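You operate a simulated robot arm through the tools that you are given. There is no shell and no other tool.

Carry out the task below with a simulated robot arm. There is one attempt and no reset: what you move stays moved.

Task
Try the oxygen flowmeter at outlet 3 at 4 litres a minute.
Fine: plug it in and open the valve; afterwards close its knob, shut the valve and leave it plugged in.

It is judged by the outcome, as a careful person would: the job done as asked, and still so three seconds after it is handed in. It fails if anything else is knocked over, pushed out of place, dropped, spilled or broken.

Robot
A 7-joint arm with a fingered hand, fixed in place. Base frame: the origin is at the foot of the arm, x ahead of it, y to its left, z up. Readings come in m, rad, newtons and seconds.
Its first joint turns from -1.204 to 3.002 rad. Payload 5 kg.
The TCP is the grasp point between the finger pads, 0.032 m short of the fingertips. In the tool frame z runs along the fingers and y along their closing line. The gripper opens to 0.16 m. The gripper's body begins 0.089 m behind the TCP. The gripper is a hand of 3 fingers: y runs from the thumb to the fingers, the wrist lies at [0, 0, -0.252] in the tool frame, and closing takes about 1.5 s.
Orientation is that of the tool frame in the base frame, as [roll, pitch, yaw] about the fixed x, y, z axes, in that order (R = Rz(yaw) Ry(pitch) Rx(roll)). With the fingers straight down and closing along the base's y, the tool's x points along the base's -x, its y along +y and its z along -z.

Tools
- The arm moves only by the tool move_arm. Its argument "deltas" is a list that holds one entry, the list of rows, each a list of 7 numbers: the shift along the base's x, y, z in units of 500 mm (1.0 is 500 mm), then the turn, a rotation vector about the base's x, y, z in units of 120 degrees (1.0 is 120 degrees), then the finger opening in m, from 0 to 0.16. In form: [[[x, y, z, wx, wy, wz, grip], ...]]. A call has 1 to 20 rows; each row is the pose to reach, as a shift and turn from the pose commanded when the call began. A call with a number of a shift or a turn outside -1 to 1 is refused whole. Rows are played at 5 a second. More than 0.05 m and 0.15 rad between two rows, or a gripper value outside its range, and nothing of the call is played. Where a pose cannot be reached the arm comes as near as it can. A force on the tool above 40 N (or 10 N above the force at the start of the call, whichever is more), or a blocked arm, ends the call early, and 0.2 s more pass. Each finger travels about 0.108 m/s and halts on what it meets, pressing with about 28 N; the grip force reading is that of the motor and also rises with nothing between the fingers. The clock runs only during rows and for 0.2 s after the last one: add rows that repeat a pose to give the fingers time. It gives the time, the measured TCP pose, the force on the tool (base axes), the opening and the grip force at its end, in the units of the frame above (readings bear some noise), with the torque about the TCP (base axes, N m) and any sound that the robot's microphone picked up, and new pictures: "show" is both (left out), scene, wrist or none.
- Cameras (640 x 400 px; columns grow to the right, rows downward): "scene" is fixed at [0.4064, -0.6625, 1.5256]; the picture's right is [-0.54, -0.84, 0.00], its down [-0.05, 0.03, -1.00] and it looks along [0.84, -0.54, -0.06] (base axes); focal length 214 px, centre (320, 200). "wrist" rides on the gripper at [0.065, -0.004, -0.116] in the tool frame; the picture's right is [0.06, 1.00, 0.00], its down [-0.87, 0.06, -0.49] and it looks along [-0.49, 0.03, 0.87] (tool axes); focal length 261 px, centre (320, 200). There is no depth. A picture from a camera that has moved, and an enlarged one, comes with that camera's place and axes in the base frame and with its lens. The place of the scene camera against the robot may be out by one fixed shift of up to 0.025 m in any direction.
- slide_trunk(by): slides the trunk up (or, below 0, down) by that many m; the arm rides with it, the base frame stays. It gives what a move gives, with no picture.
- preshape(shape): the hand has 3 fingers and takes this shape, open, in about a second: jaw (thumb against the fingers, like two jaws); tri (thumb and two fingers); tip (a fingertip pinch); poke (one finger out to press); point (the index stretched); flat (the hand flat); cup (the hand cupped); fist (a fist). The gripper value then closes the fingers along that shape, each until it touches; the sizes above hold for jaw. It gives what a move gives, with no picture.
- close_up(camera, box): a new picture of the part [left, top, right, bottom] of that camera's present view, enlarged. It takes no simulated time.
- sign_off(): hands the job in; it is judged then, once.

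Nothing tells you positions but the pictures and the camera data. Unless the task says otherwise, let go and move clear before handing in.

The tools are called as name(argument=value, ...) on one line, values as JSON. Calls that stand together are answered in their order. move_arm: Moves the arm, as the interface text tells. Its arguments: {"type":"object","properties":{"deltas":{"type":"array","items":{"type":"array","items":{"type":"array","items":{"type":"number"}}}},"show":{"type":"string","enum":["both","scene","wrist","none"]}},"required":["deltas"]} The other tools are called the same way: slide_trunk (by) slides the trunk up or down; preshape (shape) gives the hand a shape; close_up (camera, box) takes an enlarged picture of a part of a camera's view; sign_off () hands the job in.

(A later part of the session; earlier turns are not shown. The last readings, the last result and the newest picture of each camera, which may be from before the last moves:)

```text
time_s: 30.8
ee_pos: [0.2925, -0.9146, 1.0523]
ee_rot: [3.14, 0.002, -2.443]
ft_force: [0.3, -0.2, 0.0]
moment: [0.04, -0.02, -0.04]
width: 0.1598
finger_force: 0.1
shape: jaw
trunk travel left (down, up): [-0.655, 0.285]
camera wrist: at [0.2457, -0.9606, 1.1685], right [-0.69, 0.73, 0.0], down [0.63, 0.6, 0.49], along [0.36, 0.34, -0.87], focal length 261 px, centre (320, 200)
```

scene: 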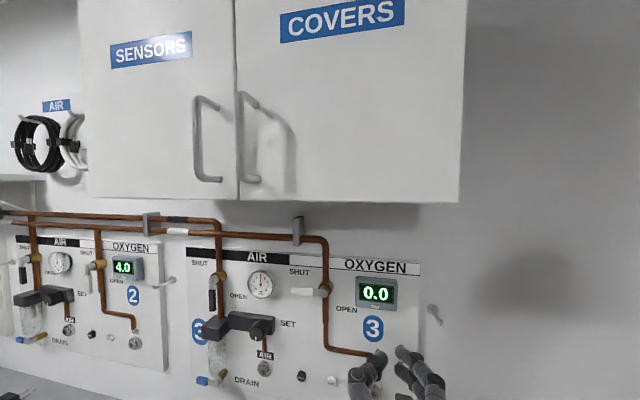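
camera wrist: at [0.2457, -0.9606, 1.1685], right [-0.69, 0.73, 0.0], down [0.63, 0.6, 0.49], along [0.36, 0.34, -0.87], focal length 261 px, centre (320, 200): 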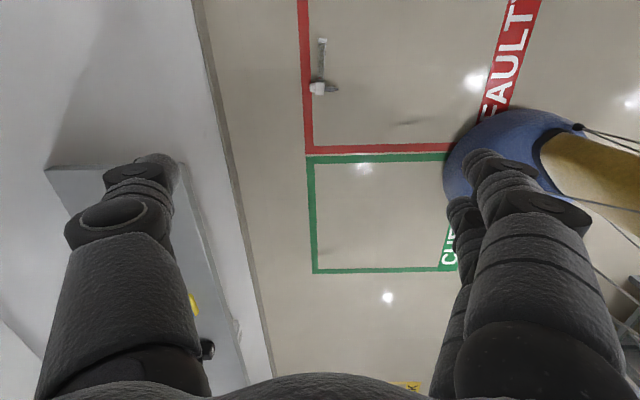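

slide_trunk(by=-0.4)

move_arm(deltas=[[[0, 0, -0.08, 0, 0, 0, 0.16], [0, 0, -0.16, 0, 0, 0, 0.16], [0, 0, -0.24, 0, 0, 0, 0.16], [0, 0, -0.32, 0, 0, 0, 0.16], [0, 0, -0.4, 0, 0, 0, 0.16]]], show="wrist")

```text
time_s: 34.6
ee_pos: [0.2926, -0.9135, 0.6532]
ee_rot: [3.14, 0.002, -2.444]
ft_force: [0.4, 0.1, 1.0]
moment: [0.02, 0.01, -0.02]
width: 0.1597
finger_force: 0.0
shape: jaw
trunk travel left (down, up): [-0.255, 0.685]
```

```text
time_s: 35.8
ee_pos: [0.2942, -0.9152, 0.4554]
ee_rot: [-3.141, 0.005, -2.444]
ft_force: [0.0, -1.1, 0.0]
moment: [-0.02, -0.01, 0.02]
width: 0.1598
finger_force: 0.2
shape: jaw
trunk travel left (down, up): [-0.255, 0.685]
camera wrist: at [0.2468, -0.9606, 0.571], right [-0.69, 0.72, 0.0], down [0.63, 0.6, 0.49], along [0.36, 0.34, -0.87], focal length 261 px, centre (320, 200)
```

wrist: 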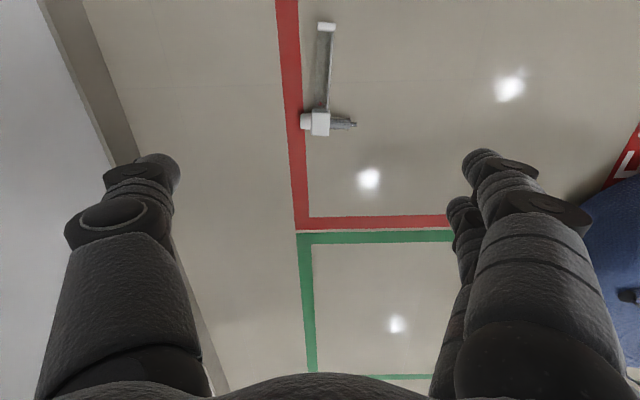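

close_up(camera="wrist", box=[280, 10, 380, 140])

slide_trunk(by=-0.2)

move_arm(deltas=[[[0, 0, 0, 0, 0, 0, 0.16]]], show="wrist")

```text
3.08 times, centred on (330, 75) of wrist
camera zoom: at [0.2468, -0.9606, 0.571], right [-0.69, 0.72, 0.0], down [0.63, 0.6, 0.49], along [0.36, 0.34, -0.87], focal length 802 px, centre (289, 585)
```

zoom: 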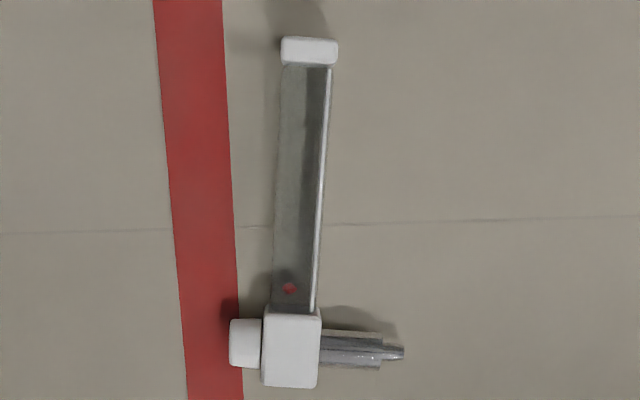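

```text
time_s: 38.0
ee_pos: [0.2948, -0.9142, 0.2552]
ee_rot: [-3.142, 0.002, -2.444]
ft_force: [0.0, 0.1, 0.2]
moment: [0.01, 0.0, 0.05]
width: 0.1599
finger_force: 0.1
shape: jaw
trunk travel left (down, up): [-0.055, 0.885]
```

```text
time_s: 38.4
ee_pos: [0.2942, -0.9147, 0.256]
ee_rot: [3.139, 0.0, -2.442]
ft_force: [-0.5, 0.1, -1.0]
moment: [0.0, 0.02, 0.04]
width: 0.1601
finger_force: 0.0
shape: jaw
trunk travel left (down, up): [-0.055, 0.885]
camera wrist: at [0.2467, -0.9602, 0.3716], right [-0.69, 0.72, 0.0], down [0.63, 0.6, 0.49], along [0.36, 0.34, -0.87], focal length 261 px, centre (320, 200)
```

wrist: 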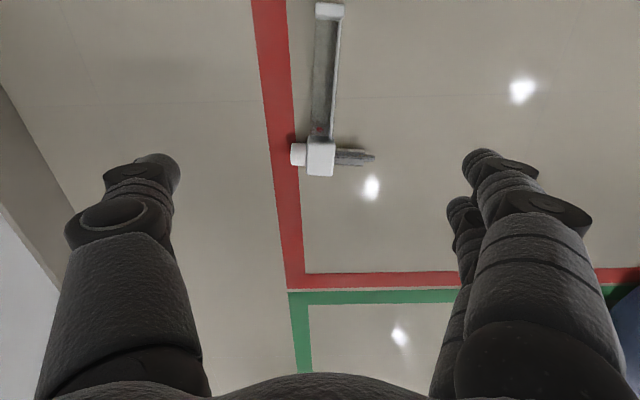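

close_up(camera="wrist", box=[270, 0, 400, 190])

close_up(camera="wrist", box=[280, 100, 390, 190])

```text
2.11 times, centred on (335, 95) of wrist
camera zoom: at [0.2467, -0.9602, 0.3716], right [-0.69, 0.72, 0.0], down [0.63, 0.6, 0.49], along [0.36, 0.34, -0.87], focal length 549 px, centre (288, 421)
```

zoom: 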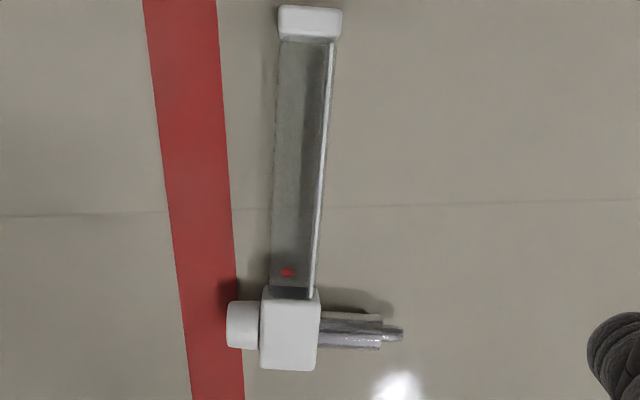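

```text
4.44 times, centred on (335, 145) of wrist
camera zoom: at [0.2467, -0.9602, 0.3716], right [-0.69, 0.72, 0.0], down [0.63, 0.6, 0.49], along [0.36, 0.34, -0.87], focal length 1158 px, centre (253, 444)
```

zoom: 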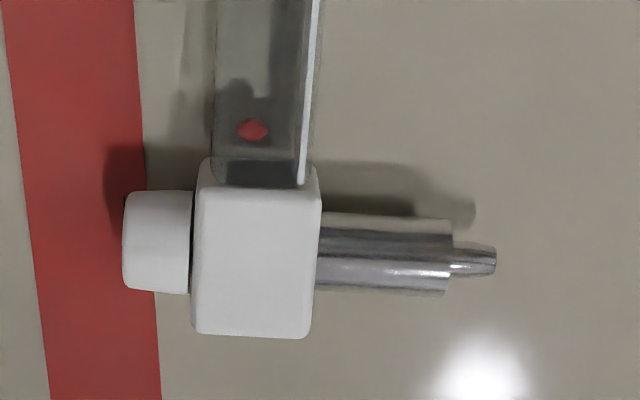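

The flowmeter looks undamaged. I'll descend over the tube just beyond the block so the fingertips meet it at its mid-thickness.

move_arm(deltas=[[[0.0057, 0.0141, -0.08, 0, 0, 0, 0.13], [0.0057, 0.0141, -0.16, 0, 0, 0, 0.11], [0.0057, 0.0141, -0.24, 0, 0, 0, 0.1], [0.0057, 0.0141, -0.32, 0, 0, 0, 0.1], [0.0057, 0.0141, -0.36, 0, 0, 0, 0.1], [0.0057, 0.0141, -0.38, 0, 0, 0, 0.1]]], show="wrist")

```text
time_s: 39.8
ee_pos: [0.2979, -0.907, 0.0648]
ee_rot: [3.139, 0.003, -2.444]
ft_force: [0.4, 1.1, 0.2]
moment: [-0.02, 0.0, 0.03]
width: 0.1005
finger_force: 0.0
shape: jaw
trunk travel left (down, up): [-0.055, 0.885]
camera wrist: at [0.2503, -0.952, 0.1812], right [-0.69, 0.72, 0.0], down [0.63, 0.6, 0.49], along [0.36, 0.34, -0.87], focal length 261 px, centre (320, 200)
```

wrist: 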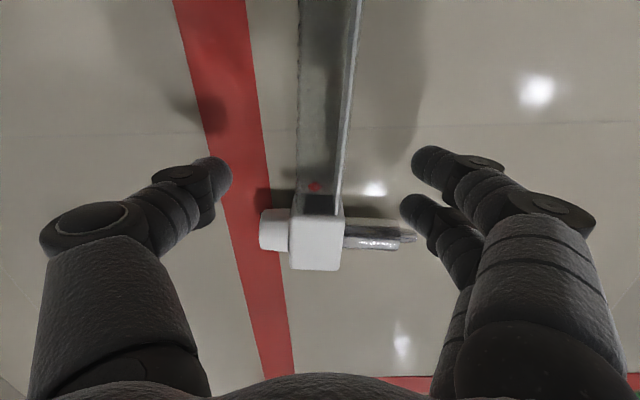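

move_arm(deltas=[[[-0.0123, -0.0103, -0.02, 0, 0, 0, 0.1], [-0.0123, -0.0103, -0.04, 0, 0, 0, 0.1], [-0.0123, -0.0103, -0.05, 0, 0, 0, 0.1], [-0.0123, -0.0103, -0.05, 0, 0, 0, 0.1]]], show="wrist")

```text
time_s: 40.8
ee_pos: [0.2914, -0.9122, 0.0404]
ee_rot: [3.14, 0.003, -2.444]
ft_force: [-0.4, 0.0, -0.3]
moment: [-0.02, 0.0, 0.05]
width: 0.1004
finger_force: 0.1
shape: jaw
trunk travel left (down, up): [-0.055, 0.885]
camera wrist: at [0.244, -0.9576, 0.1563], right [-0.69, 0.72, 0.0], down [0.63, 0.6, 0.49], along [0.36, 0.34, -0.87], focal length 261 px, centre (320, 200)
```

wrist: 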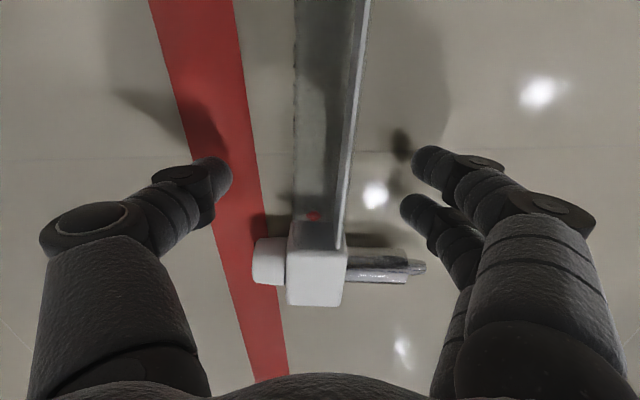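

move_arm(deltas=[[[0, 0, 0, 0, 0, 0, 0.08], [0, 0, 0, 0, 0, 0, 0.06], [0, 0, 0, 0, 0, 0, 0.045], [0, 0, 0, 0, 0, 0, 0.035], [0, 0, 0, 0, 0, 0, 0.025], [0, 0, 0, 0, 0, 0, 0.015], [0, 0, 0, 0, 0, 0, 0.01], [0, 0, 0, 0, 0, 0, 0.01]]], show="wrist")

```text
time_s: 42.6
ee_pos: [0.2914, -0.912, 0.0399]
ee_rot: [3.141, 0.002, -2.443]
ft_force: [-1.2, 0.2, 0.3]
moment: [0.04, 0.03, 0.0]
width: 0.0262
finger_force: 28.0
shape: jaw
trunk travel left (down, up): [-0.055, 0.885]
camera wrist: at [0.2439, -0.9575, 0.1562], right [-0.69, 0.72, 0.0], down [0.63, 0.6, 0.49], along [0.36, 0.34, -0.87], focal length 261 px, centre (320, 200)
```

wrist: 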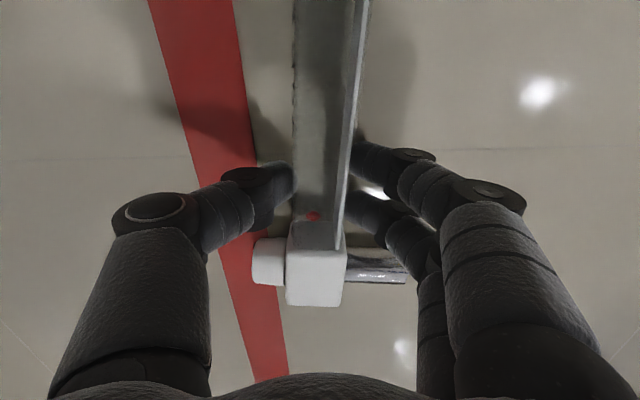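

Gripped at 0.026 m. I'll lift by a small amount first and check that the tube stays put in the fingers.

move_arm(deltas=[[[0, 0, 0.01, 0, 0, 0, 0.01], [0, 0, 0.02, 0, 0, 0, 0.01], [0, 0, 0.03, 0, 0, 0, 0.01], [0, 0, 0.04, 0, 0, 0, 0.01], [0, 0, 0.05, 0, 0, 0, 0.01], [0, 0, 0.06, 0, 0, 0, 0.01], [0, 0, 0.06, 0, 0, 0, 0.01]]], show="wrist")

```text
time_s: 44.2
ee_pos: [0.29, -0.9118, 0.0695]
ee_rot: [3.14, 0.002, -2.443]
ft_force: [-0.2, 0.6, -3.8]
moment: [-0.08, 0.11, 0.01]
width: 0.0262
finger_force: 28.2
shape: jaw
trunk travel left (down, up): [-0.055, 0.885]
camera wrist: at [0.2434, -0.9576, 0.1864], right [-0.69, 0.72, 0.0], down [0.63, 0.6, 0.49], along [0.36, 0.34, -0.87], focal length 261 px, centre (320, 200)
```

wrist: 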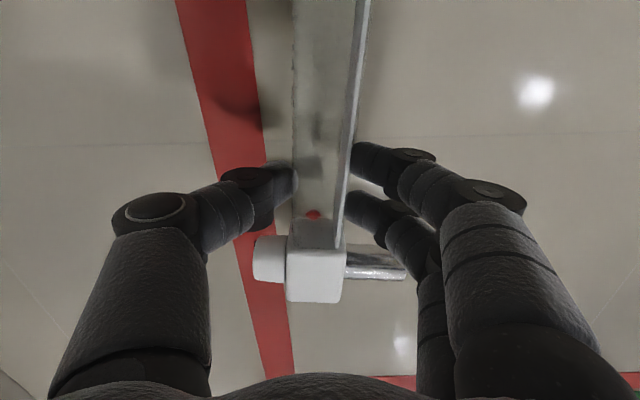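

The flowmeter is held firmly (the wrist reads its 3.8 N weight and it stayed still in the view). I'll raise it, turn it upright, and stand it on the shelf so I can regrasp it properly from the front.

slide_trunk(by=0.3)

move_arm(deltas=[[[0, 0, 0.06, 0, 0, 0, 0.01], [0, 0, 0.12, 0, 0, 0, 0.01], [0, 0, 0.18, 0, 0, 0, 0.01], [0, 0, 0.24, 0, 0, 0, 0.01], [0, 0, 0.3, 0, 0, 0, 0.01], [0, 0, 0.36, 0, 0, 0, 0.01], [0, 0, 0.42, 0, 0, 0, 0.01], [0, 0, 0.48, 0, 0, 0, 0.01], [0, 0, 0.54, 0, 0, 0, 0.01], [0, 0, 0.6, 0, 0, 0, 0.01], [0, 0, 0.66, 0, 0, 0, 0.01], [0, 0, 0.72, 0, 0, 0, 0.01], [0, 0, 0.78, 0, 0, 0, 0.01], [0, 0, 0.84, 0, 0, 0, 0.01], [0, 0, 0.9, 0, 0, 0, 0.01], [0, 0, 0.96, 0, 0, 0, 0.01], [0, 0, 1.0, 0, 0, 0, 0.01], [0, 0, 1.0, 0, 0, 0, 0.01]]], show="wrist")

```text
time_s: 47.2
ee_pos: [0.2903, -0.911, 0.3704]
ee_rot: [3.14, 0.004, -2.444]
ft_force: [-0.1, -0.5, -4.1]
moment: [-0.13, 0.13, 0.02]
width: 0.0262
finger_force: 27.9
shape: jaw
trunk travel left (down, up): [-0.355, 0.585]
```

```text
time_s: 51.0
ee_pos: [0.2933, -0.9121, 0.8705]
ee_rot: [3.138, 0.002, -2.443]
ft_force: [-0.2, -0.7, -3.8]
moment: [-0.12, 0.15, 0.03]
width: 0.0259
finger_force: 27.8
shape: jaw
trunk travel left (down, up): [-0.355, 0.585]
camera wrist: at [0.2447, -0.9581, 0.9869], right [-0.69, 0.72, 0.0], down [0.63, 0.6, 0.49], along [0.36, 0.34, -0.87], focal length 261 px, centre (320, 200)
```

wrist: 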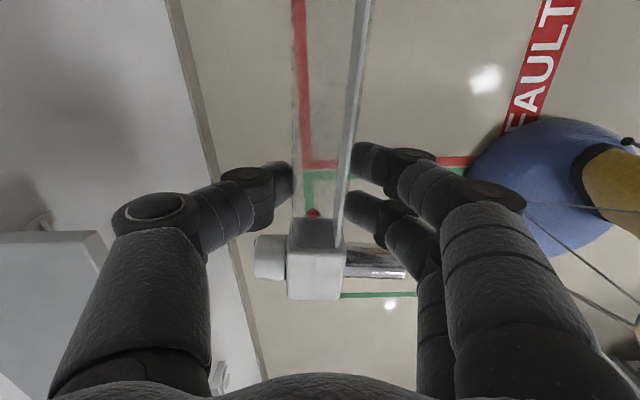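

move_arm(deltas=[[[0.01, 0.01, 0.04, 0, 0, 0.065, 0.01], [0.03, 0.03, 0.08, 0, 0, 0.13, 0.01], [0.06, 0.06, 0.12, 0, 0, 0.195, 0.01], [0.09, 0.09, 0.16, 0, 0, 0.26, 0.01], [0.12, 0.12, 0.2, 0, 0, 0.325, 0.01], [0.15, 0.15, 0.2, 0, 0, 0.39, 0.01], [0.18, 0.18, 0.2, 0, 0, 0.455, 0.01], [0.21, 0.21, 0.2, 0, 0, 0.52, 0.01], [0.24, 0.24, 0.2, 0, 0, 0.585, 0.01], [0.27, 0.27, 0.2, 0, 0, 0.65, 0.01]]], show="wrist")

```text
time_s: 53.2
ee_pos: [0.4264, -0.7771, 0.9698]
ee_rot: [-3.141, 0.002, -1.08]
ft_force: [-0.4, -0.9, -3.1]
moment: [-0.15, -0.09, -0.02]
width: 0.026
finger_force: 28.4
shape: jaw
trunk travel left (down, up): [-0.355, 0.585]
camera wrist: at [0.4612, -0.8332, 1.0865], right [-0.85, -0.52, 0.0], down [-0.46, 0.74, 0.49], along [-0.26, 0.42, -0.87], focal length 261 px, centre (320, 200)
```

wrist: 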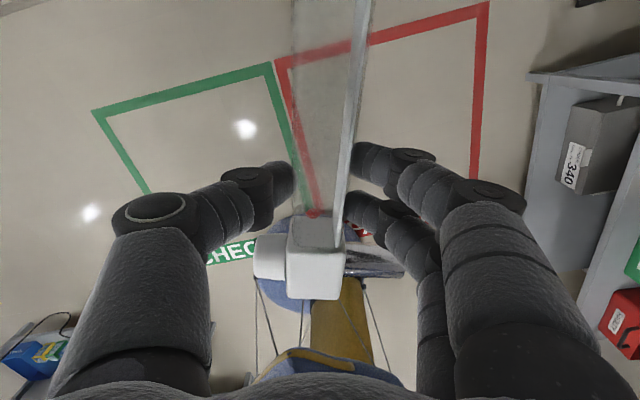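

move_arm(deltas=[[[0.01, 0, 0, 0, 0, 0.068, 0.01], [0.02, 0, 0, 0, 0, 0.136, 0.01], [0.03, 0, 0, 0, 0, 0.204, 0.01], [0.04, 0, 0, 0, 0, 0.272, 0.01], [0.05, 0, 0, 0, 0, 0.34, 0.01], [0.06, 0, 0, 0, 0, 0.408, 0.01], [0.06, 0, 0, 0, 0, 0.475, 0.01]]], show="wrist")

```text
time_s: 54.8
ee_pos: [0.4552, -0.7777, 0.9694]
ee_rot: [3.141, 0.001, -0.084]
ft_force: [-0.2, 0.8, -4.4]
moment: [-0.02, -0.18, -0.01]
width: 0.0259
finger_force: 28.2
shape: jaw
trunk travel left (down, up): [-0.355, 0.585]
camera wrist: at [0.5216, -0.7793, 1.0861], right [-0.02, -1.0, 0.0], down [-0.87, 0.02, 0.49], along [-0.49, 0.01, -0.87], focal length 261 px, centre (320, 200)
```

wrist: 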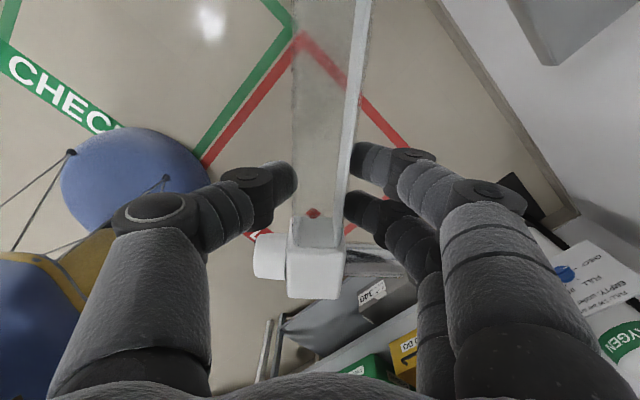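

move_arm(deltas=[[[0.016, -0.0137, 0, -0.0052, -0.0623, 0, 0.01], [0.032, -0.0273, 0, -0.0105, -0.1246, 0, 0.01], [0.048, -0.041, 0, -0.0157, -0.1869, 0, 0.01], [0.063, -0.0547, 0, -0.0209, -0.2491, 0, 0.01], [0.079, -0.0683, 0, -0.0262, -0.3114, 0, 0.01], [0.095, -0.082, 0, -0.0314, -0.3737, 0, 0.01], [0.111, -0.0957, 0, -0.0366, -0.436, 0, 0.01], [0.127, -0.1093, 0, -0.0419, -0.4983, 0, 0.01], [0.143, -0.123, 0, -0.0471, -0.5606, 0, 0.01], [0.158, -0.1367, 0, -0.0523, -0.6228, 0, 0.01], [0.174, -0.1503, 0, -0.0576, -0.6851, 0, 0.01], [0.19, -0.164, 0, -0.0628, -0.7474, 0, 0.01]]])

```text
time_s: 57.4
ee_pos: [0.5503, -0.8593, 0.9701]
ee_rot: [-1.669, -1.566, -1.557]
ft_force: [-0.2, 0.4, -3.9]
moment: [0.0, 0.05, 0.02]
width: 0.0262
finger_force: 27.8
shape: jaw
trunk travel left (down, up): [-0.355, 0.585]
camera wrist: at [0.4357, -0.8466, 1.0354], right [-0.08, -0.99, 0.06], down [-0.49, -0.01, -0.87], along [0.87, -0.1, -0.49], focal length 261 px, centre (320, 200)
```

scene: 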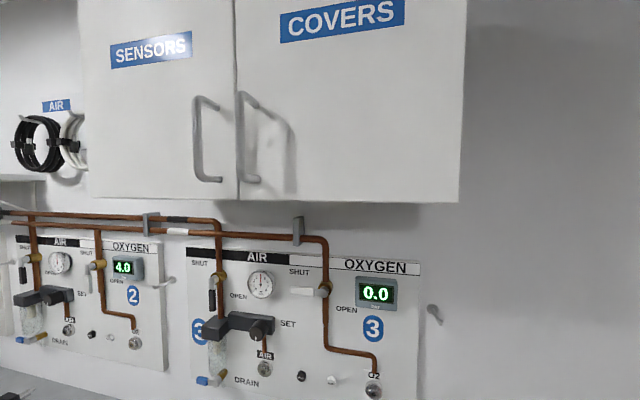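
wrist: 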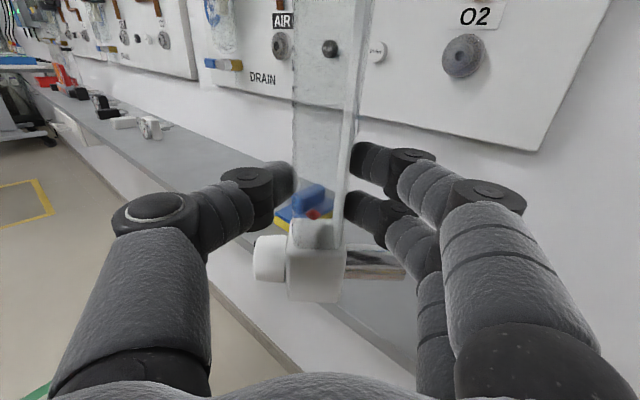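

close_up(camera="wrist", box=[180, 180, 420, 400])

close_up(camera="wrist", box=[0, 60, 300, 260])

```text
1.82 times, centred on (300, 290) of wrist
camera zoom: at [0.4357, -0.8466, 1.0354], right [-0.08, -0.99, 0.06], down [-0.49, -0.01, -0.87], along [0.87, -0.1, -0.49], focal length 474 px, centre (356, 36)
```

zoom: 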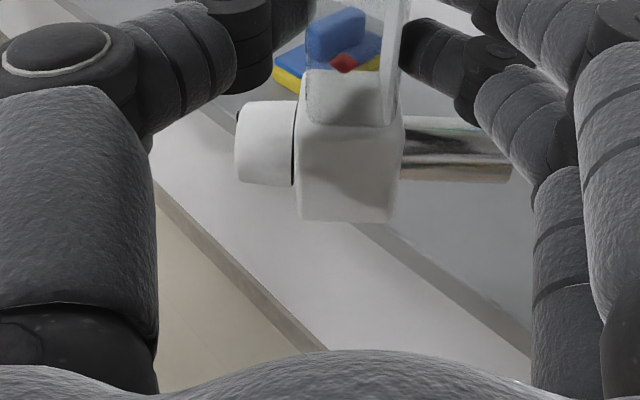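

```text
2.00 times, centred on (150, 160) of wrist
camera zoom: at [0.4357, -0.8466, 1.0354], right [-0.08, -0.99, 0.06], down [-0.49, -0.01, -0.87], along [0.87, -0.1, -0.49], focal length 521 px, centre (660, 280)
```

zoom: 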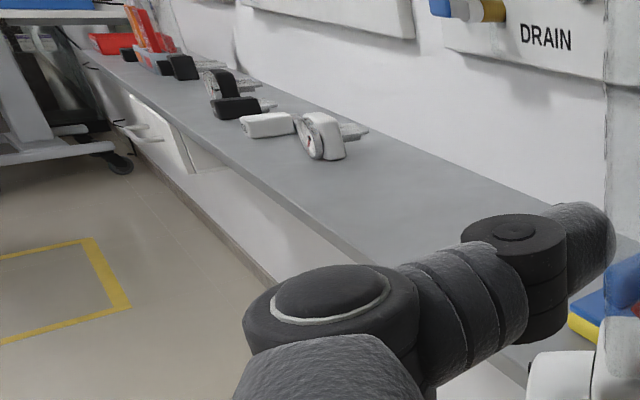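

The flowmeter is upright in the hand, probe pointing right along the wall. I'll carry it over the shelf at (0.66, -0.91) and lower it gently until the shelf takes the weight.

move_arm(deltas=[[[0.0466, -0.0228, 0, 0, 0, 0, 0.01], [0.0931, -0.0455, -0.02, 0, 0, 0, 0.01], [0.1397, -0.0683, -0.05, 0, 0, 0, 0.01], [0.1862, -0.091, -0.08, 0, 0, 0, 0.01], [0.1862, -0.091, -0.1, 0, 0, 0, 0.01], [0.1862, -0.091, -0.11, 0, 0, 0, 0.01], [0.1862, -0.091, -0.12, 0, 0, 0, 0.01], [0.1862, -0.091, -0.12, 0, 0, 0, 0.01]]])

```text
time_s: 59.2
ee_pos: [0.6451, -0.9055, 0.9098]
ee_rot: [-1.907, -1.566, -1.318]
ft_force: [0.2, 1.1, -3.1]
moment: [0.0, 0.05, 0.01]
width: 0.026
finger_force: 28.0
shape: jaw
trunk travel left (down, up): [-0.355, 0.585]
camera wrist: at [0.5299, -0.8919, 0.976], right [-0.08, -0.99, 0.06], down [-0.5, -0.01, -0.87], along [0.86, -0.1, -0.49], focal length 261 px, centre (320, 200)
```

scene: 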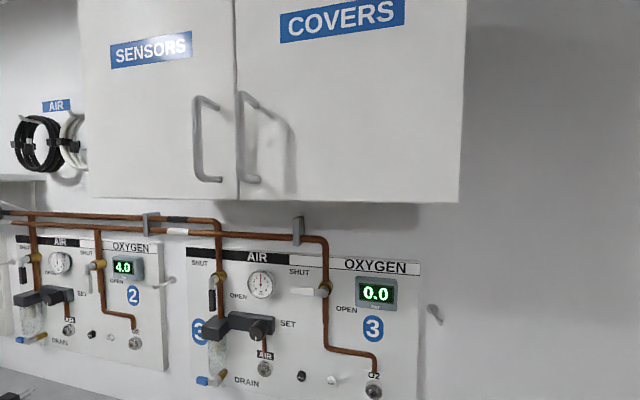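
wrist: 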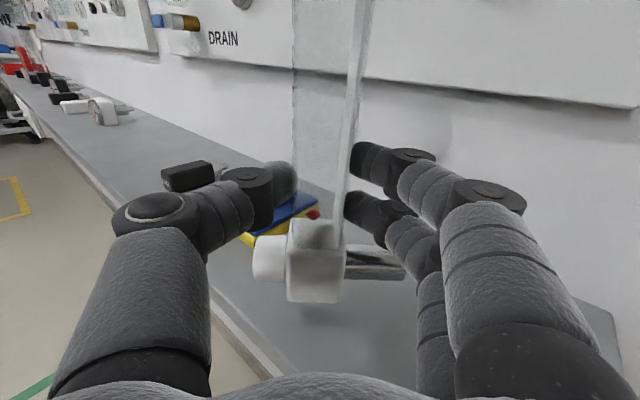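

move_arm(deltas=[[[0, 0, -0.006, 0, 0, 0, 0.01], [0, 0, -0.012, 0, 0, 0, 0.01], [0, 0, -0.016, 0, 0, 0, 0.01], [0, 0, -0.016, 0, 0, 0, 0.01]]], show="wrist")

close_up(camera="wrist", box=[220, 200, 440, 340])

```text
time_s: 60.2
ee_pos: [0.6433, -0.9049, 0.9009]
ee_rot: [-1.981, -1.565, -1.244]
ft_force: [-0.3, 0.6, -4.0]
moment: [0.0, 0.09, -0.03]
width: 0.0262
finger_force: 27.9
shape: jaw
trunk travel left (down, up): [-0.355, 0.585]
camera wrist: at [0.5294, -0.8922, 0.9676], right [-0.08, -0.99, 0.06], down [-0.5, -0.01, -0.87], along [0.86, -0.1, -0.49], focal length 261 px, centre (320, 200)
```

wrist: 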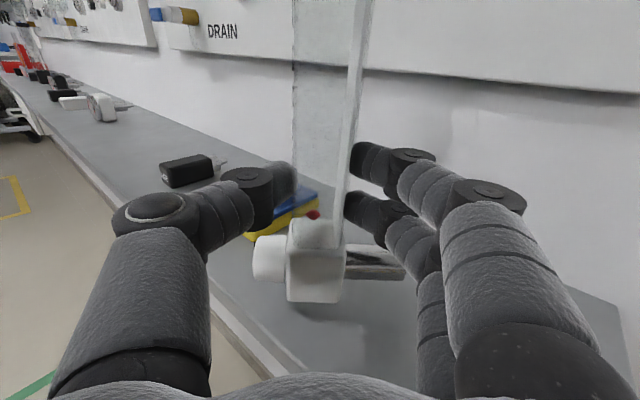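

```text
2.86 times, centred on (330, 270) of wrist
camera zoom: at [0.5294, -0.8922, 0.9676], right [-0.08, -0.99, 0.06], down [-0.5, -0.01, -0.87], along [0.86, -0.1, -0.49], focal length 745 px, centre (291, 0)
```

zoom: 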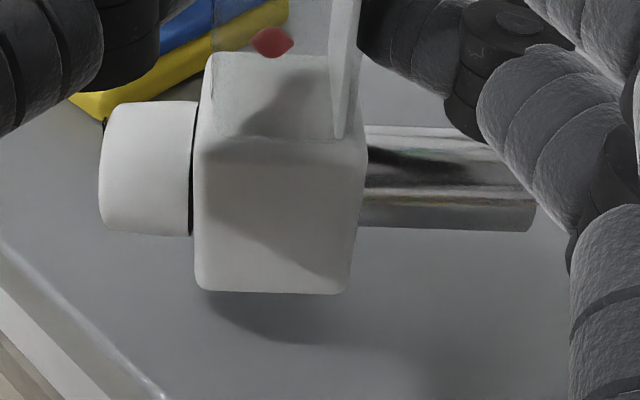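

move_arm(deltas=[[[0, 0, -0.004, 0, 0, 0, 0.01], [0, 0, -0.008, 0, 0, 0, 0.01], [0, 0, -0.012, 0, 0, 0, 0.01], [0, 0, -0.012, 0, 0, 0, 0.01]]], show="wrist")

close_up(camera="wrist", box=[220, 200, 440, 340])

```text
time_s: 61.2
ee_pos: [0.6427, -0.9045, 0.8963]
ee_rot: [-1.974, -1.566, -1.253]
ft_force: [-0.1, 0.8, -3.4]
moment: [0.01, 0.08, 0.02]
width: 0.026
finger_force: 27.8
shape: jaw
trunk travel left (down, up): [-0.355, 0.585]
camera wrist: at [0.529, -0.8922, 0.9621], right [-0.08, -0.99, 0.06], down [-0.5, -0.01, -0.87], along [0.86, -0.1, -0.49], focal length 261 px, centre (320, 200)
```

wrist: 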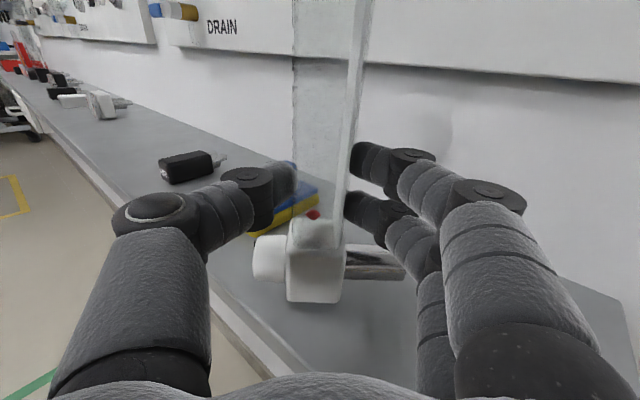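

```text
2.86 times, centred on (330, 270) of wrist
camera zoom: at [0.529, -0.8922, 0.9621], right [-0.08, -0.99, 0.06], down [-0.5, -0.01, -0.87], along [0.86, -0.1, -0.49], focal length 745 px, centre (291, 0)
```

zoom: 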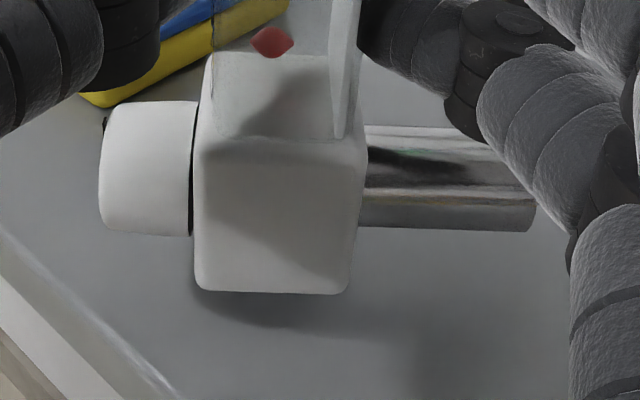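

move_arm(deltas=[[[0, 0, -0.004, 0, 0, 0, 0.01], [0, 0, -0.008, 0, 0, 0, 0.01], [0, 0, -0.008, 0, 0, 0, 0.01]]], show="none")

close_up(camera="wrist", box=[220, 200, 440, 340])

```text
time_s: 62.0
ee_pos: [0.6434, -0.9051, 0.8918]
ee_rot: [-1.963, -1.564, -1.266]
ft_force: [-0.1, -0.2, -3.4]
moment: [-0.04, 0.05, -0.03]
width: 0.0261
finger_force: 28.5
shape: jaw
trunk travel left (down, up): [-0.355, 0.585]
```

```text
2.86 times, centred on (330, 270) of wrist
camera zoom: at [0.5289, -0.8921, 0.9581], right [-0.08, -0.99, 0.06], down [-0.5, -0.01, -0.87], along [0.86, -0.1, -0.49], focal length 745 px, centre (291, 0)
```

zoom: 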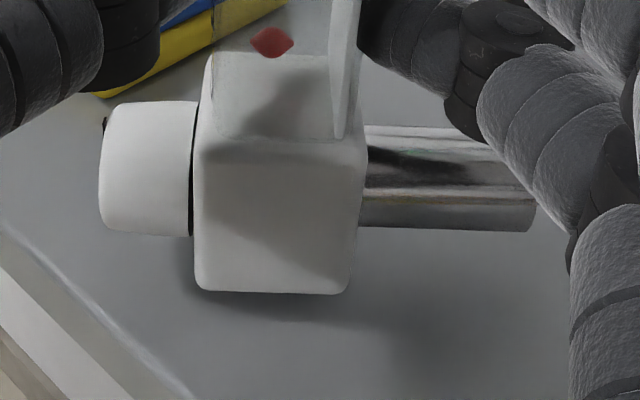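

move_arm(deltas=[[[0, 0, -0.004, 0, 0, 0, 0.01], [0, 0, -0.008, 0, 0, 0, 0.01], [0, 0, -0.008, 0, 0, 0, 0.01]]], show="none")

close_up(camera="wrist", box=[220, 200, 440, 340])

```text
time_s: 62.8
ee_pos: [0.6437, -0.9061, 0.8875]
ee_rot: [-2.023, -1.566, -1.205]
ft_force: [0.6, -0.2, -3.8]
moment: [0.03, 0.11, -0.01]
width: 0.0263
finger_force: 27.6
shape: jaw
trunk travel left (down, up): [-0.355, 0.585]
```

```text
2.86 times, centred on (330, 270) of wrist
camera zoom: at [0.5292, -0.8926, 0.9535], right [-0.08, -0.99, 0.06], down [-0.5, -0.01, -0.87], along [0.86, -0.1, -0.49], focal length 745 px, centre (291, 0)
```

zoom: 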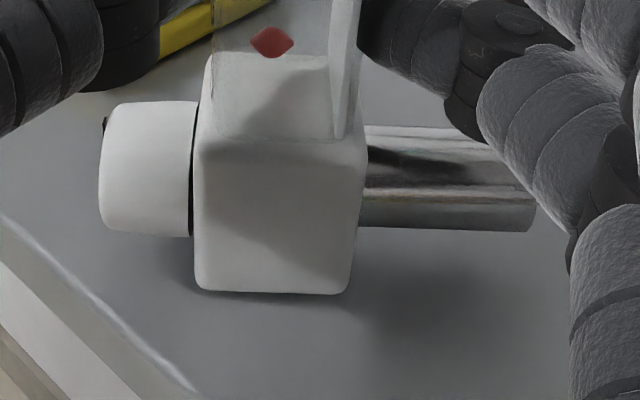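

move_arm(deltas=[[[0, 0, -0.003, 0, 0, 0, 0.01], [0, 0, -0.006, 0, 0, 0, 0.01], [0, 0, -0.006, 0, 0, 0, 0.01]]], show="none")

close_up(camera="wrist", box=[220, 200, 440, 340])

```text
time_s: 63.6
ee_pos: [0.644, -0.9054, 0.8863]
ee_rot: [-1.471, -1.567, -1.756]
ft_force: [1.0, -1.1, 6.1]
moment: [-0.04, -0.08, 0.02]
width: 0.0259
finger_force: 28.1
shape: jaw
trunk travel left (down, up): [-0.355, 0.585]
```

```text
2.86 times, centred on (330, 270) of wrist
camera zoom: at [0.5286, -0.8919, 0.9527], right [-0.08, -0.99, 0.06], down [-0.49, -0.01, -0.87], along [0.87, -0.1, -0.49], focal length 745 px, centre (291, 0)
```

zoom: 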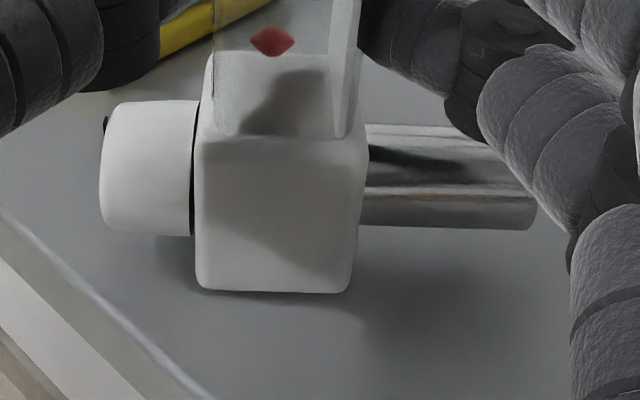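

The shelf now carries the weight (force went from -3.8 to +6 N). I'll ease off slightly and open the fingers slowly.

move_arm(deltas=[[[0, 0, 0.003, 0, 0, 0, 0.01], [0, 0, 0.003, 0, 0, 0, 0.026], [0, 0, 0.003, 0, 0, 0, 0.035], [0, 0, 0.003, 0, 0, 0, 0.045], [0, 0, 0.003, 0, 0, 0, 0.06], [0, 0, 0.003, 0, 0, 0, 0.07], [0, 0, 0.003, 0, 0, 0, 0.07]]], show="wrist")

```text
time_s: 65.2
ee_pos: [0.644, -0.9054, 0.8859]
ee_rot: [-1.917, -1.565, -1.308]
ft_force: [-0.4, 1.1, 0.7]
moment: [0.03, 0.02, 0.02]
width: 0.0699
finger_force: 0.1
shape: jaw
trunk travel left (down, up): [-0.355, 0.585]
camera wrist: at [0.5292, -0.8918, 0.9527], right [-0.08, -0.99, 0.06], down [-0.5, -0.01, -0.87], along [0.86, -0.1, -0.49], focal length 261 px, centre (320, 200)
```

wrist: 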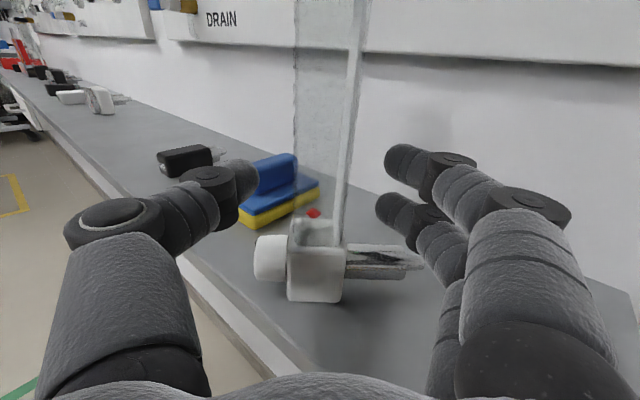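

move_arm(deltas=[[[-0.04, 0.0034, 0, 0, 0, 0, 0.07], [-0.1, 0.0084, 0, 0, 0, 0, 0.07], [-0.17, 0.0143, 0, 0, 0, 0, 0.07], [-0.24, 0.0202, 0, 0, 0, 0, 0.07], [-0.28, 0.0235, 0.06, 0, 0, 0, 0.07], [-0.28, 0.0235, 0.1, 0, 0, 0, 0.07]]], show="wrist")

close_up(camera="wrist", box=[240, 60, 440, 320])

```text
time_s: 66.6
ee_pos: [0.5042, -0.8933, 0.9375]
ee_rot: [-2.001, -1.564, -1.223]
ft_force: [0.0, 0.3, 0.3]
moment: [-0.01, -0.01, -0.03]
width: 0.0697
finger_force: 0.1
shape: jaw
trunk travel left (down, up): [-0.355, 0.585]
camera wrist: at [0.3893, -0.88, 1.0034], right [-0.08, -0.99, 0.06], down [-0.5, -0.01, -0.87], along [0.86, -0.1, -0.49], focal length 261 px, centre (320, 200)
```

wrist: 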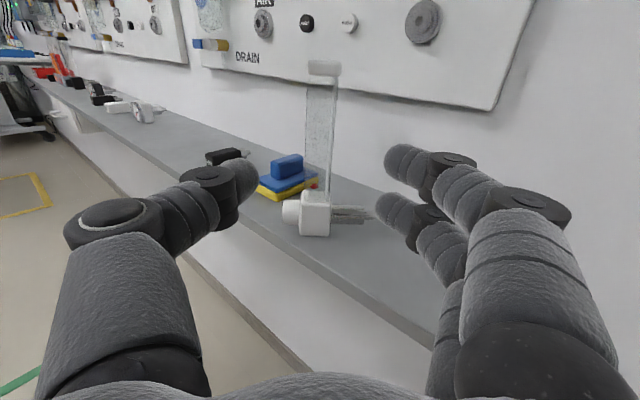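

```text
1.54 times, centred on (340, 190) of wrist
camera zoom: at [0.3893, -0.88, 1.0034], right [-0.08, -0.99, 0.06], down [-0.5, -0.01, -0.87], along [0.86, -0.1, -0.49], focal length 401 px, centre (289, 215)
```

zoom: 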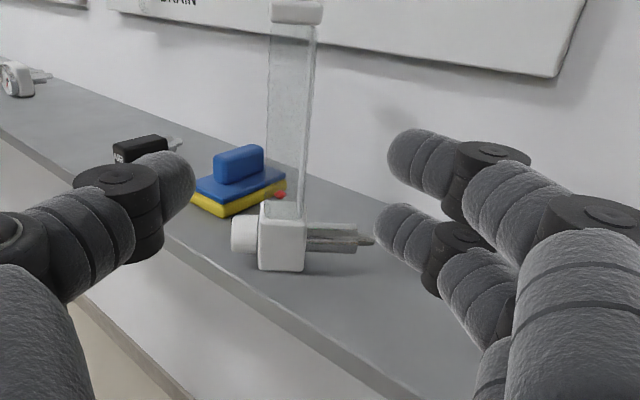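

It stands stably on the shelf. Now I'll swing the hand round to face the flowmeter's knob side (pointing along -y) for a proper front grasp.

move_arm(deltas=[[[0, 0.08, 0.02, 0, 0, 0, 0.1], [0, 0.16, 0.04, 0, 0, 0, 0.1], [0, 0.24, 0.04, 0, 0, 0, 0.1], [0.03, 0.28, 0.04, 0, 0, -0.0625, 0.1], [0.06, 0.28, 0.04, 0, 0, -0.125, 0.1], [0.09, 0.28, 0.04, 0, 0, -0.1875, 0.1], [0.12, 0.28, 0.04, 0, 0, -0.25, 0.1], [0.15, 0.28, 0.04, 0, 0, -0.3125, 0.1], [0.18, 0.28, 0.04, 0, 0, -0.375, 0.1], [0.21, 0.28, 0.04, 0, 0, -0.4375, 0.1], [0.24, 0.28, 0.04, 0, 0, -0.5, 0.1], [0.27, 0.28, 0.04, 0, 0, -0.5625, 0.1], [0.3, 0.27, 0.04, 0, 0, -0.625, 0.1], [0.33, 0.26, 0.04, 0, 0, -0.6875, 0.1], [0.344, 0.2514, 0.04, 0, 0, -0.75, 0.1]]], show="wrist")

```text
time_s: 69.9
ee_pos: [0.6835, -0.8573, 0.7877]
ee_rot: [1.362, -1.237, 0.194]
ft_force: [-6.8, -13.1, -39.8]
moment: [-2.08, 2.14, -0.65]
width: 0.1006
finger_force: 0.1
shape: jaw
out of reach, approached as far as the arm can: row 9, 10, 11, 12, 13, 14, 15
trunk travel left (down, up): [-0.355, 0.585]
stopped in row 15: the force on the tool passed its limit at 384 N (the readings are from after the stop); the commanded pose is now the measured one
camera wrist: at [0.7102, -0.7392, 0.8407], right [-0.93, 0.03, 0.38], down [-0.33, 0.44, -0.84], along [-0.19, -0.9, -0.39], focal length 261 px, centre (320, 200)
```

wrist: 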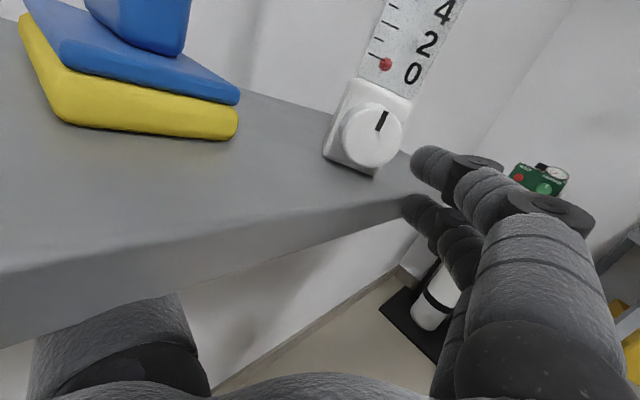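

The last rows were out of reach and the hand dipped and jammed under the shelf edge. The flowmeter is still standing, so I'll back straight out from under the shelf, moving slightly down and away from the wall.

move_arm(deltas=[[[-0.01, 0.01, -0.02, 0, 0, 0, 0.1], [-0.03, 0.03, -0.03, 0, 0, 0, 0.1], [-0.06, 0.06, -0.03, 0, 0, 0, 0.1], [-0.1, 0.1, -0.03, 0, 0, 0, 0.1], [-0.15, 0.15, -0.03, 0, 0, 0, 0.1], [-0.2, 0.2, -0.03, 0, 0, 0, 0.1]]], show="wrist")

```text
time_s: 71.3
ee_pos: [0.6011, -0.8502, 0.7807]
ee_rot: [1.405, -1.252, 0.2]
ft_force: [3.3, 0.1, 8.0]
moment: [0.79, 0.01, -0.28]
width: 0.0999
finger_force: 0.1
shape: jaw
out of reach, approached as far as the arm can: row 1, 2, 3, 4, 5, 6
trunk travel left (down, up): [-0.355, 0.585]
camera wrist: at [0.6205, -0.7303, 0.836], right [-0.93, -0.02, 0.37], down [-0.34, 0.44, -0.83], along [-0.15, -0.9, -0.41], focal length 261 px, centre (320, 200)
```

wrist: 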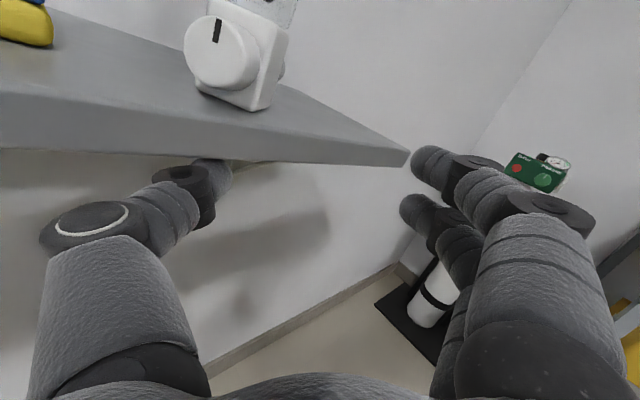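

The thumb is under the shelf's front corner but everything is still standing. I'll lower the trunk to clear the shelf vertically, then work the arm back to a reachable pose.

slide_trunk(by=-0.2)

move_arm(deltas=[[[0, 0, 0, 0, 0, 0, 0.1]]], show="wrist")

```text
time_s: 73.5
ee_pos: [0.6018, -0.8482, 0.5815]
ee_rot: [1.4, -1.25, 0.203]
ft_force: [0.1, -0.4, 0.4]
moment: [-0.03, 0.02, 0.01]
width: 0.1
finger_force: 0.1
shape: jaw
trunk travel left (down, up): [-0.155, 0.785]
```

```text
time_s: 73.9
ee_pos: [0.6025, -0.8483, 0.5814]
ee_rot: [1.401, -1.252, 0.203]
ft_force: [0.0, 0.4, -0.4]
moment: [0.0, 0.01, 0.04]
width: 0.0997
finger_force: 0.1
shape: jaw
trunk travel left (down, up): [-0.155, 0.785]
camera wrist: at [0.6215, -0.7299, 0.6367], right [-0.93, -0.02, 0.37], down [-0.34, 0.43, -0.83], along [-0.15, -0.9, -0.41], focal length 261 px, centre (320, 200)
```

wrist: 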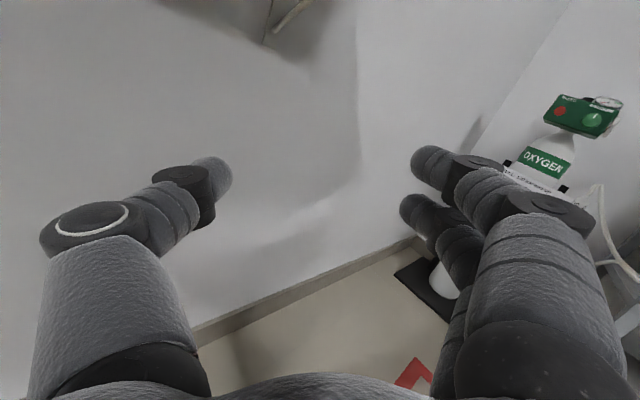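

move_arm(deltas=[[[-0.024, 0.024, 0, 0.068, 0.0029, 0, 0.1], [-0.048, 0.048, 0, 0.136, 0.0058, 0, 0.1], [-0.072, 0.072, 0, 0.204, 0.0087, 0, 0.1], [-0.096, 0.096, 0, 0.272, 0.0116, 0, 0.1], [-0.12, 0.12, 0, 0.34, 0.0145, 0, 0.1], [-0.144, 0.144, 0, 0.408, 0.0174, 0, 0.1], [-0.168, 0.168, 0, 0.476, 0.0203, 0, 0.1], [-0.192, 0.192, 0, 0.544, 0.0232, 0, 0.1], [-0.216, 0.216, 0, 0.612, 0.0261, 0, 0.1], [-0.24, 0.24, 0, 0.68, 0.029, 0, 0.1], [-0.264, 0.264, 0, 0.735, 0.0319, 0, 0.1]]], show="wrist")

```text
time_s: 76.3
ee_pos: [0.7236, -0.8566, 0.2402]
ee_rot: [3.124, -0.138, -1.29]
ft_force: [-1.1, -0.1, 0.4]
moment: [0.05, -0.02, 0.02]
width: 0.1004
finger_force: 0.0
shape: jaw
out of reach, approached as far as the arm can: row 1, 2, 3, 4, 5, 6, 7, 8, 9, 10, 11
trunk travel left (down, up): [-0.155, 0.785]
camera wrist: at [0.7421, -0.9022, 0.364], right [-0.94, -0.33, 0.03], down [-0.3, 0.88, 0.37], along [-0.14, 0.34, -0.93], focal length 261 px, centre (320, 200)
```

wrist: 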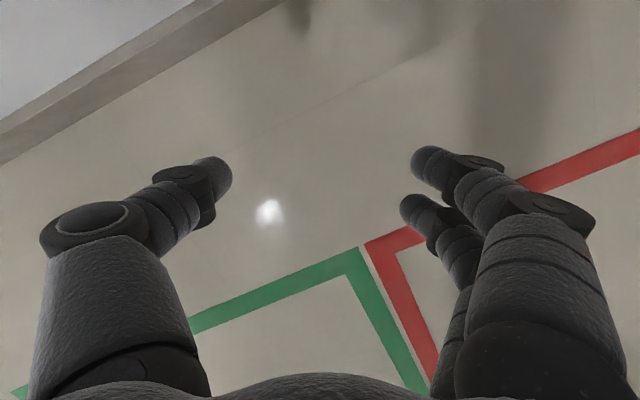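

The arm ended extended low beneath the shelf, clear of contact. I'll pull it radially back toward the base with the tool pointing down, which should return it to a well-conditioned posture.

move_arm(deltas=[[[-0.03, 0.035, 0, 0, 0, 0, 0.1], [-0.06, 0.07, 0, 0, 0, 0, 0.1], [-0.09, 0.105, 0, 0, 0, 0, 0.1], [-0.12, 0.14, 0, 0, 0, 0, 0.1], [-0.15, 0.175, 0, 0, 0, 0, 0.1], [-0.18, 0.21, 0, 0, 0, 0, 0.1], [-0.21, 0.245, 0, 0, 0, 0, 0.1], [-0.24, 0.28, 0, 0, 0, 0, 0.1]]], show="wrist")

```text
time_s: 78.1
ee_pos: [0.6819, -0.7559, 0.1548]
ee_rot: [3.116, -0.145, -1.298]
ft_force: [0.7, -0.7, -0.2]
moment: [0.01, 0.03, 0.02]
width: 0.1003
finger_force: 0.0
shape: jaw
out of reach, approached as far as the arm can: row 1, 2, 3, 4, 5, 6, 7, 8
trunk travel left (down, up): [-0.155, 0.785]
camera wrist: at [0.7017, -0.8006, 0.2788], right [-0.95, -0.32, 0.03], down [-0.29, 0.89, 0.36], along [-0.15, 0.33, -0.93], focal length 261 px, centre (320, 200)
```

wrist: 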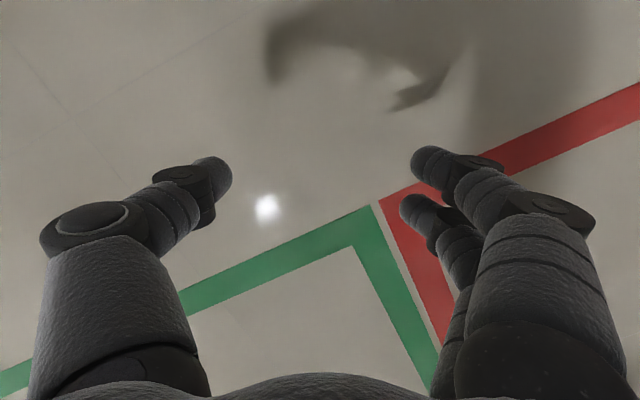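

move_arm(deltas=[[[0, 0, 0.02, 0, 0, 0, 0.1], [0, 0, 0.04, 0, 0, 0, 0.1], [0, 0, 0.06, 0, 0, 0, 0.1], [0, 0, 0.08, 0, 0, 0, 0.1], [0, 0, 0.1, 0, 0, 0, 0.1]]], show="none")

```text
time_s: 79.3
ee_pos: [0.6993, -0.7692, 0.1712]
ee_rot: [3.124, -0.145, -1.292]
ft_force: [-0.3, 0.4, -1.3]
moment: [-0.02, 0.01, -0.01]
width: 0.1003
finger_force: 0.1
shape: jaw
out of reach, approached as far as the arm can: row 1, 2, 3, 4, 5
trunk travel left (down, up): [-0.155, 0.785]
```

move_arm(deltas=[[[-0.05, -0.02, 0.01, 0, 0, -0.04, 0.1], [-0.1, -0.04, 0.02, 0, 0, -0.08, 0.1], [-0.15, -0.06, 0.03, 0, 0, -0.12, 0.1], [-0.2, -0.08, 0.04, 0, 0, -0.16, 0.1], [-0.25, -0.1, 0.06, 0, 0, -0.2, 0.1], [-0.3, -0.12, 0.08, 0, 0, -0.24, 0.1], [-0.35, -0.14, 0.1, 0, 0, -0.28, 0.1], [-0.4, -0.16, 0.12, 0, 0, -0.32, 0.1], [-0.45, -0.18, 0.14, 0, 0, -0.36, 0.1], [-0.5, -0.2, 0.16, 0, 0, -0.4, 0.1], [-0.55, -0.22, 0.18, 0, 0, -0.44, 0.1], [-0.6, -0.24, 0.2, 0, 0, -0.48, 0.1], [-0.65, -0.26, 0.22, 0, 0, -0.52, 0.1], [-0.7, -0.28, 0.24, 0, 0, -0.55, 0.1], [-0.75, -0.29, 0.26, 0, 0, -0.55, 0.1], [-0.8, -0.29, 0.28, 0, 0, -0.55, 0.1]]], show="wrist")

```text
time_s: 82.7
ee_pos: [0.318, -0.9619, 0.218]
ee_rot: [-3.127, -0.159, -2.452]
ft_force: [0.5, 1.1, -0.6]
moment: [-0.04, 0.06, -0.01]
width: 0.1
finger_force: 0.1
shape: jaw
out of reach, approached as far as the arm can: row 1, 2, 3, 4, 5, 6, 7, 8, 9, 10, 11, 12, 13, 14, 15, 16
trunk travel left (down, up): [-0.155, 0.785]
camera wrist: at [0.2845, -0.9923, 0.3423], right [-0.69, 0.73, 0.0], down [0.68, 0.64, 0.35], along [0.26, 0.23, -0.94], focal length 261 px, centre (320, 200)
```

wrist: 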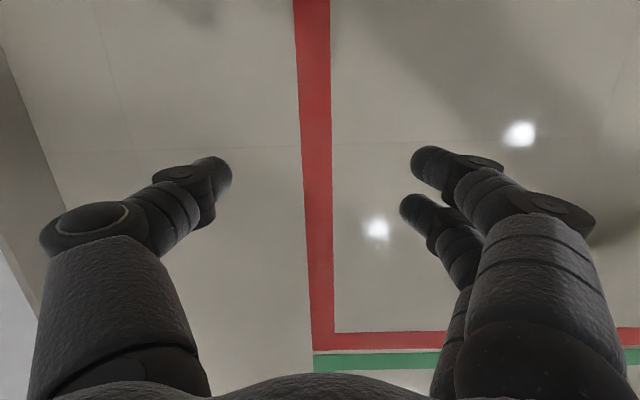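

move_arm(deltas=[[[-0.005, 0.01, 0.03, 0.0089, -0.009, 0, 0.1], [-0.01, 0.02, 0.06, 0.0178, -0.0179, 0, 0.1], [-0.016, 0.03, 0.09, 0.0267, -0.0269, 0, 0.1], [-0.02, 0.04, 0.12, 0.0356, -0.0359, 0, 0.1], [-0.025, 0.05, 0.15, 0.0445, -0.0448, 0, 0.1], [-0.03, 0.06, 0.18, 0.0534, -0.0538, 0, 0.1], [-0.035, 0.07, 0.21, 0.0534, -0.0538, 0, 0.1], [-0.04, 0.08, 0.24, 0.0534, -0.0538, 0, 0.1], [-0.048, 0.094, 0.274, 0.0534, -0.0538, 0, 0.1], [-0.048, 0.094, 0.274, 0.0534, -0.0538, 0, 0.1], [-0.048, 0.094, 0.274, 0.0534, -0.0538, 0, 0.1], [-0.048, 0.094, 0.274, 0.0534, -0.0538, 0, 0.1], [-0.048, 0.094, 0.274, 0.0534, -0.0538, 0, 0.1], [-0.048, 0.094, 0.274, 0.0534, -0.0538, 0, 0.1]]], show="none")

```text
time_s: 85.7
ee_pos: [0.3506, -1.0011, 0.1996]
ee_rot: [3.112, 0.015, -2.444]
ft_force: [0.2, 0.5, 0.3]
moment: [0.0, 0.0, 0.0]
width: 0.1001
finger_force: 0.0
shape: jaw
out of reach, approached as far as the arm can: row 1, 2, 3, 4, 5, 6, 7, 8, 9, 10, 11, 12, 13, 14
trunk travel left (down, up): [-0.155, 0.785]
```

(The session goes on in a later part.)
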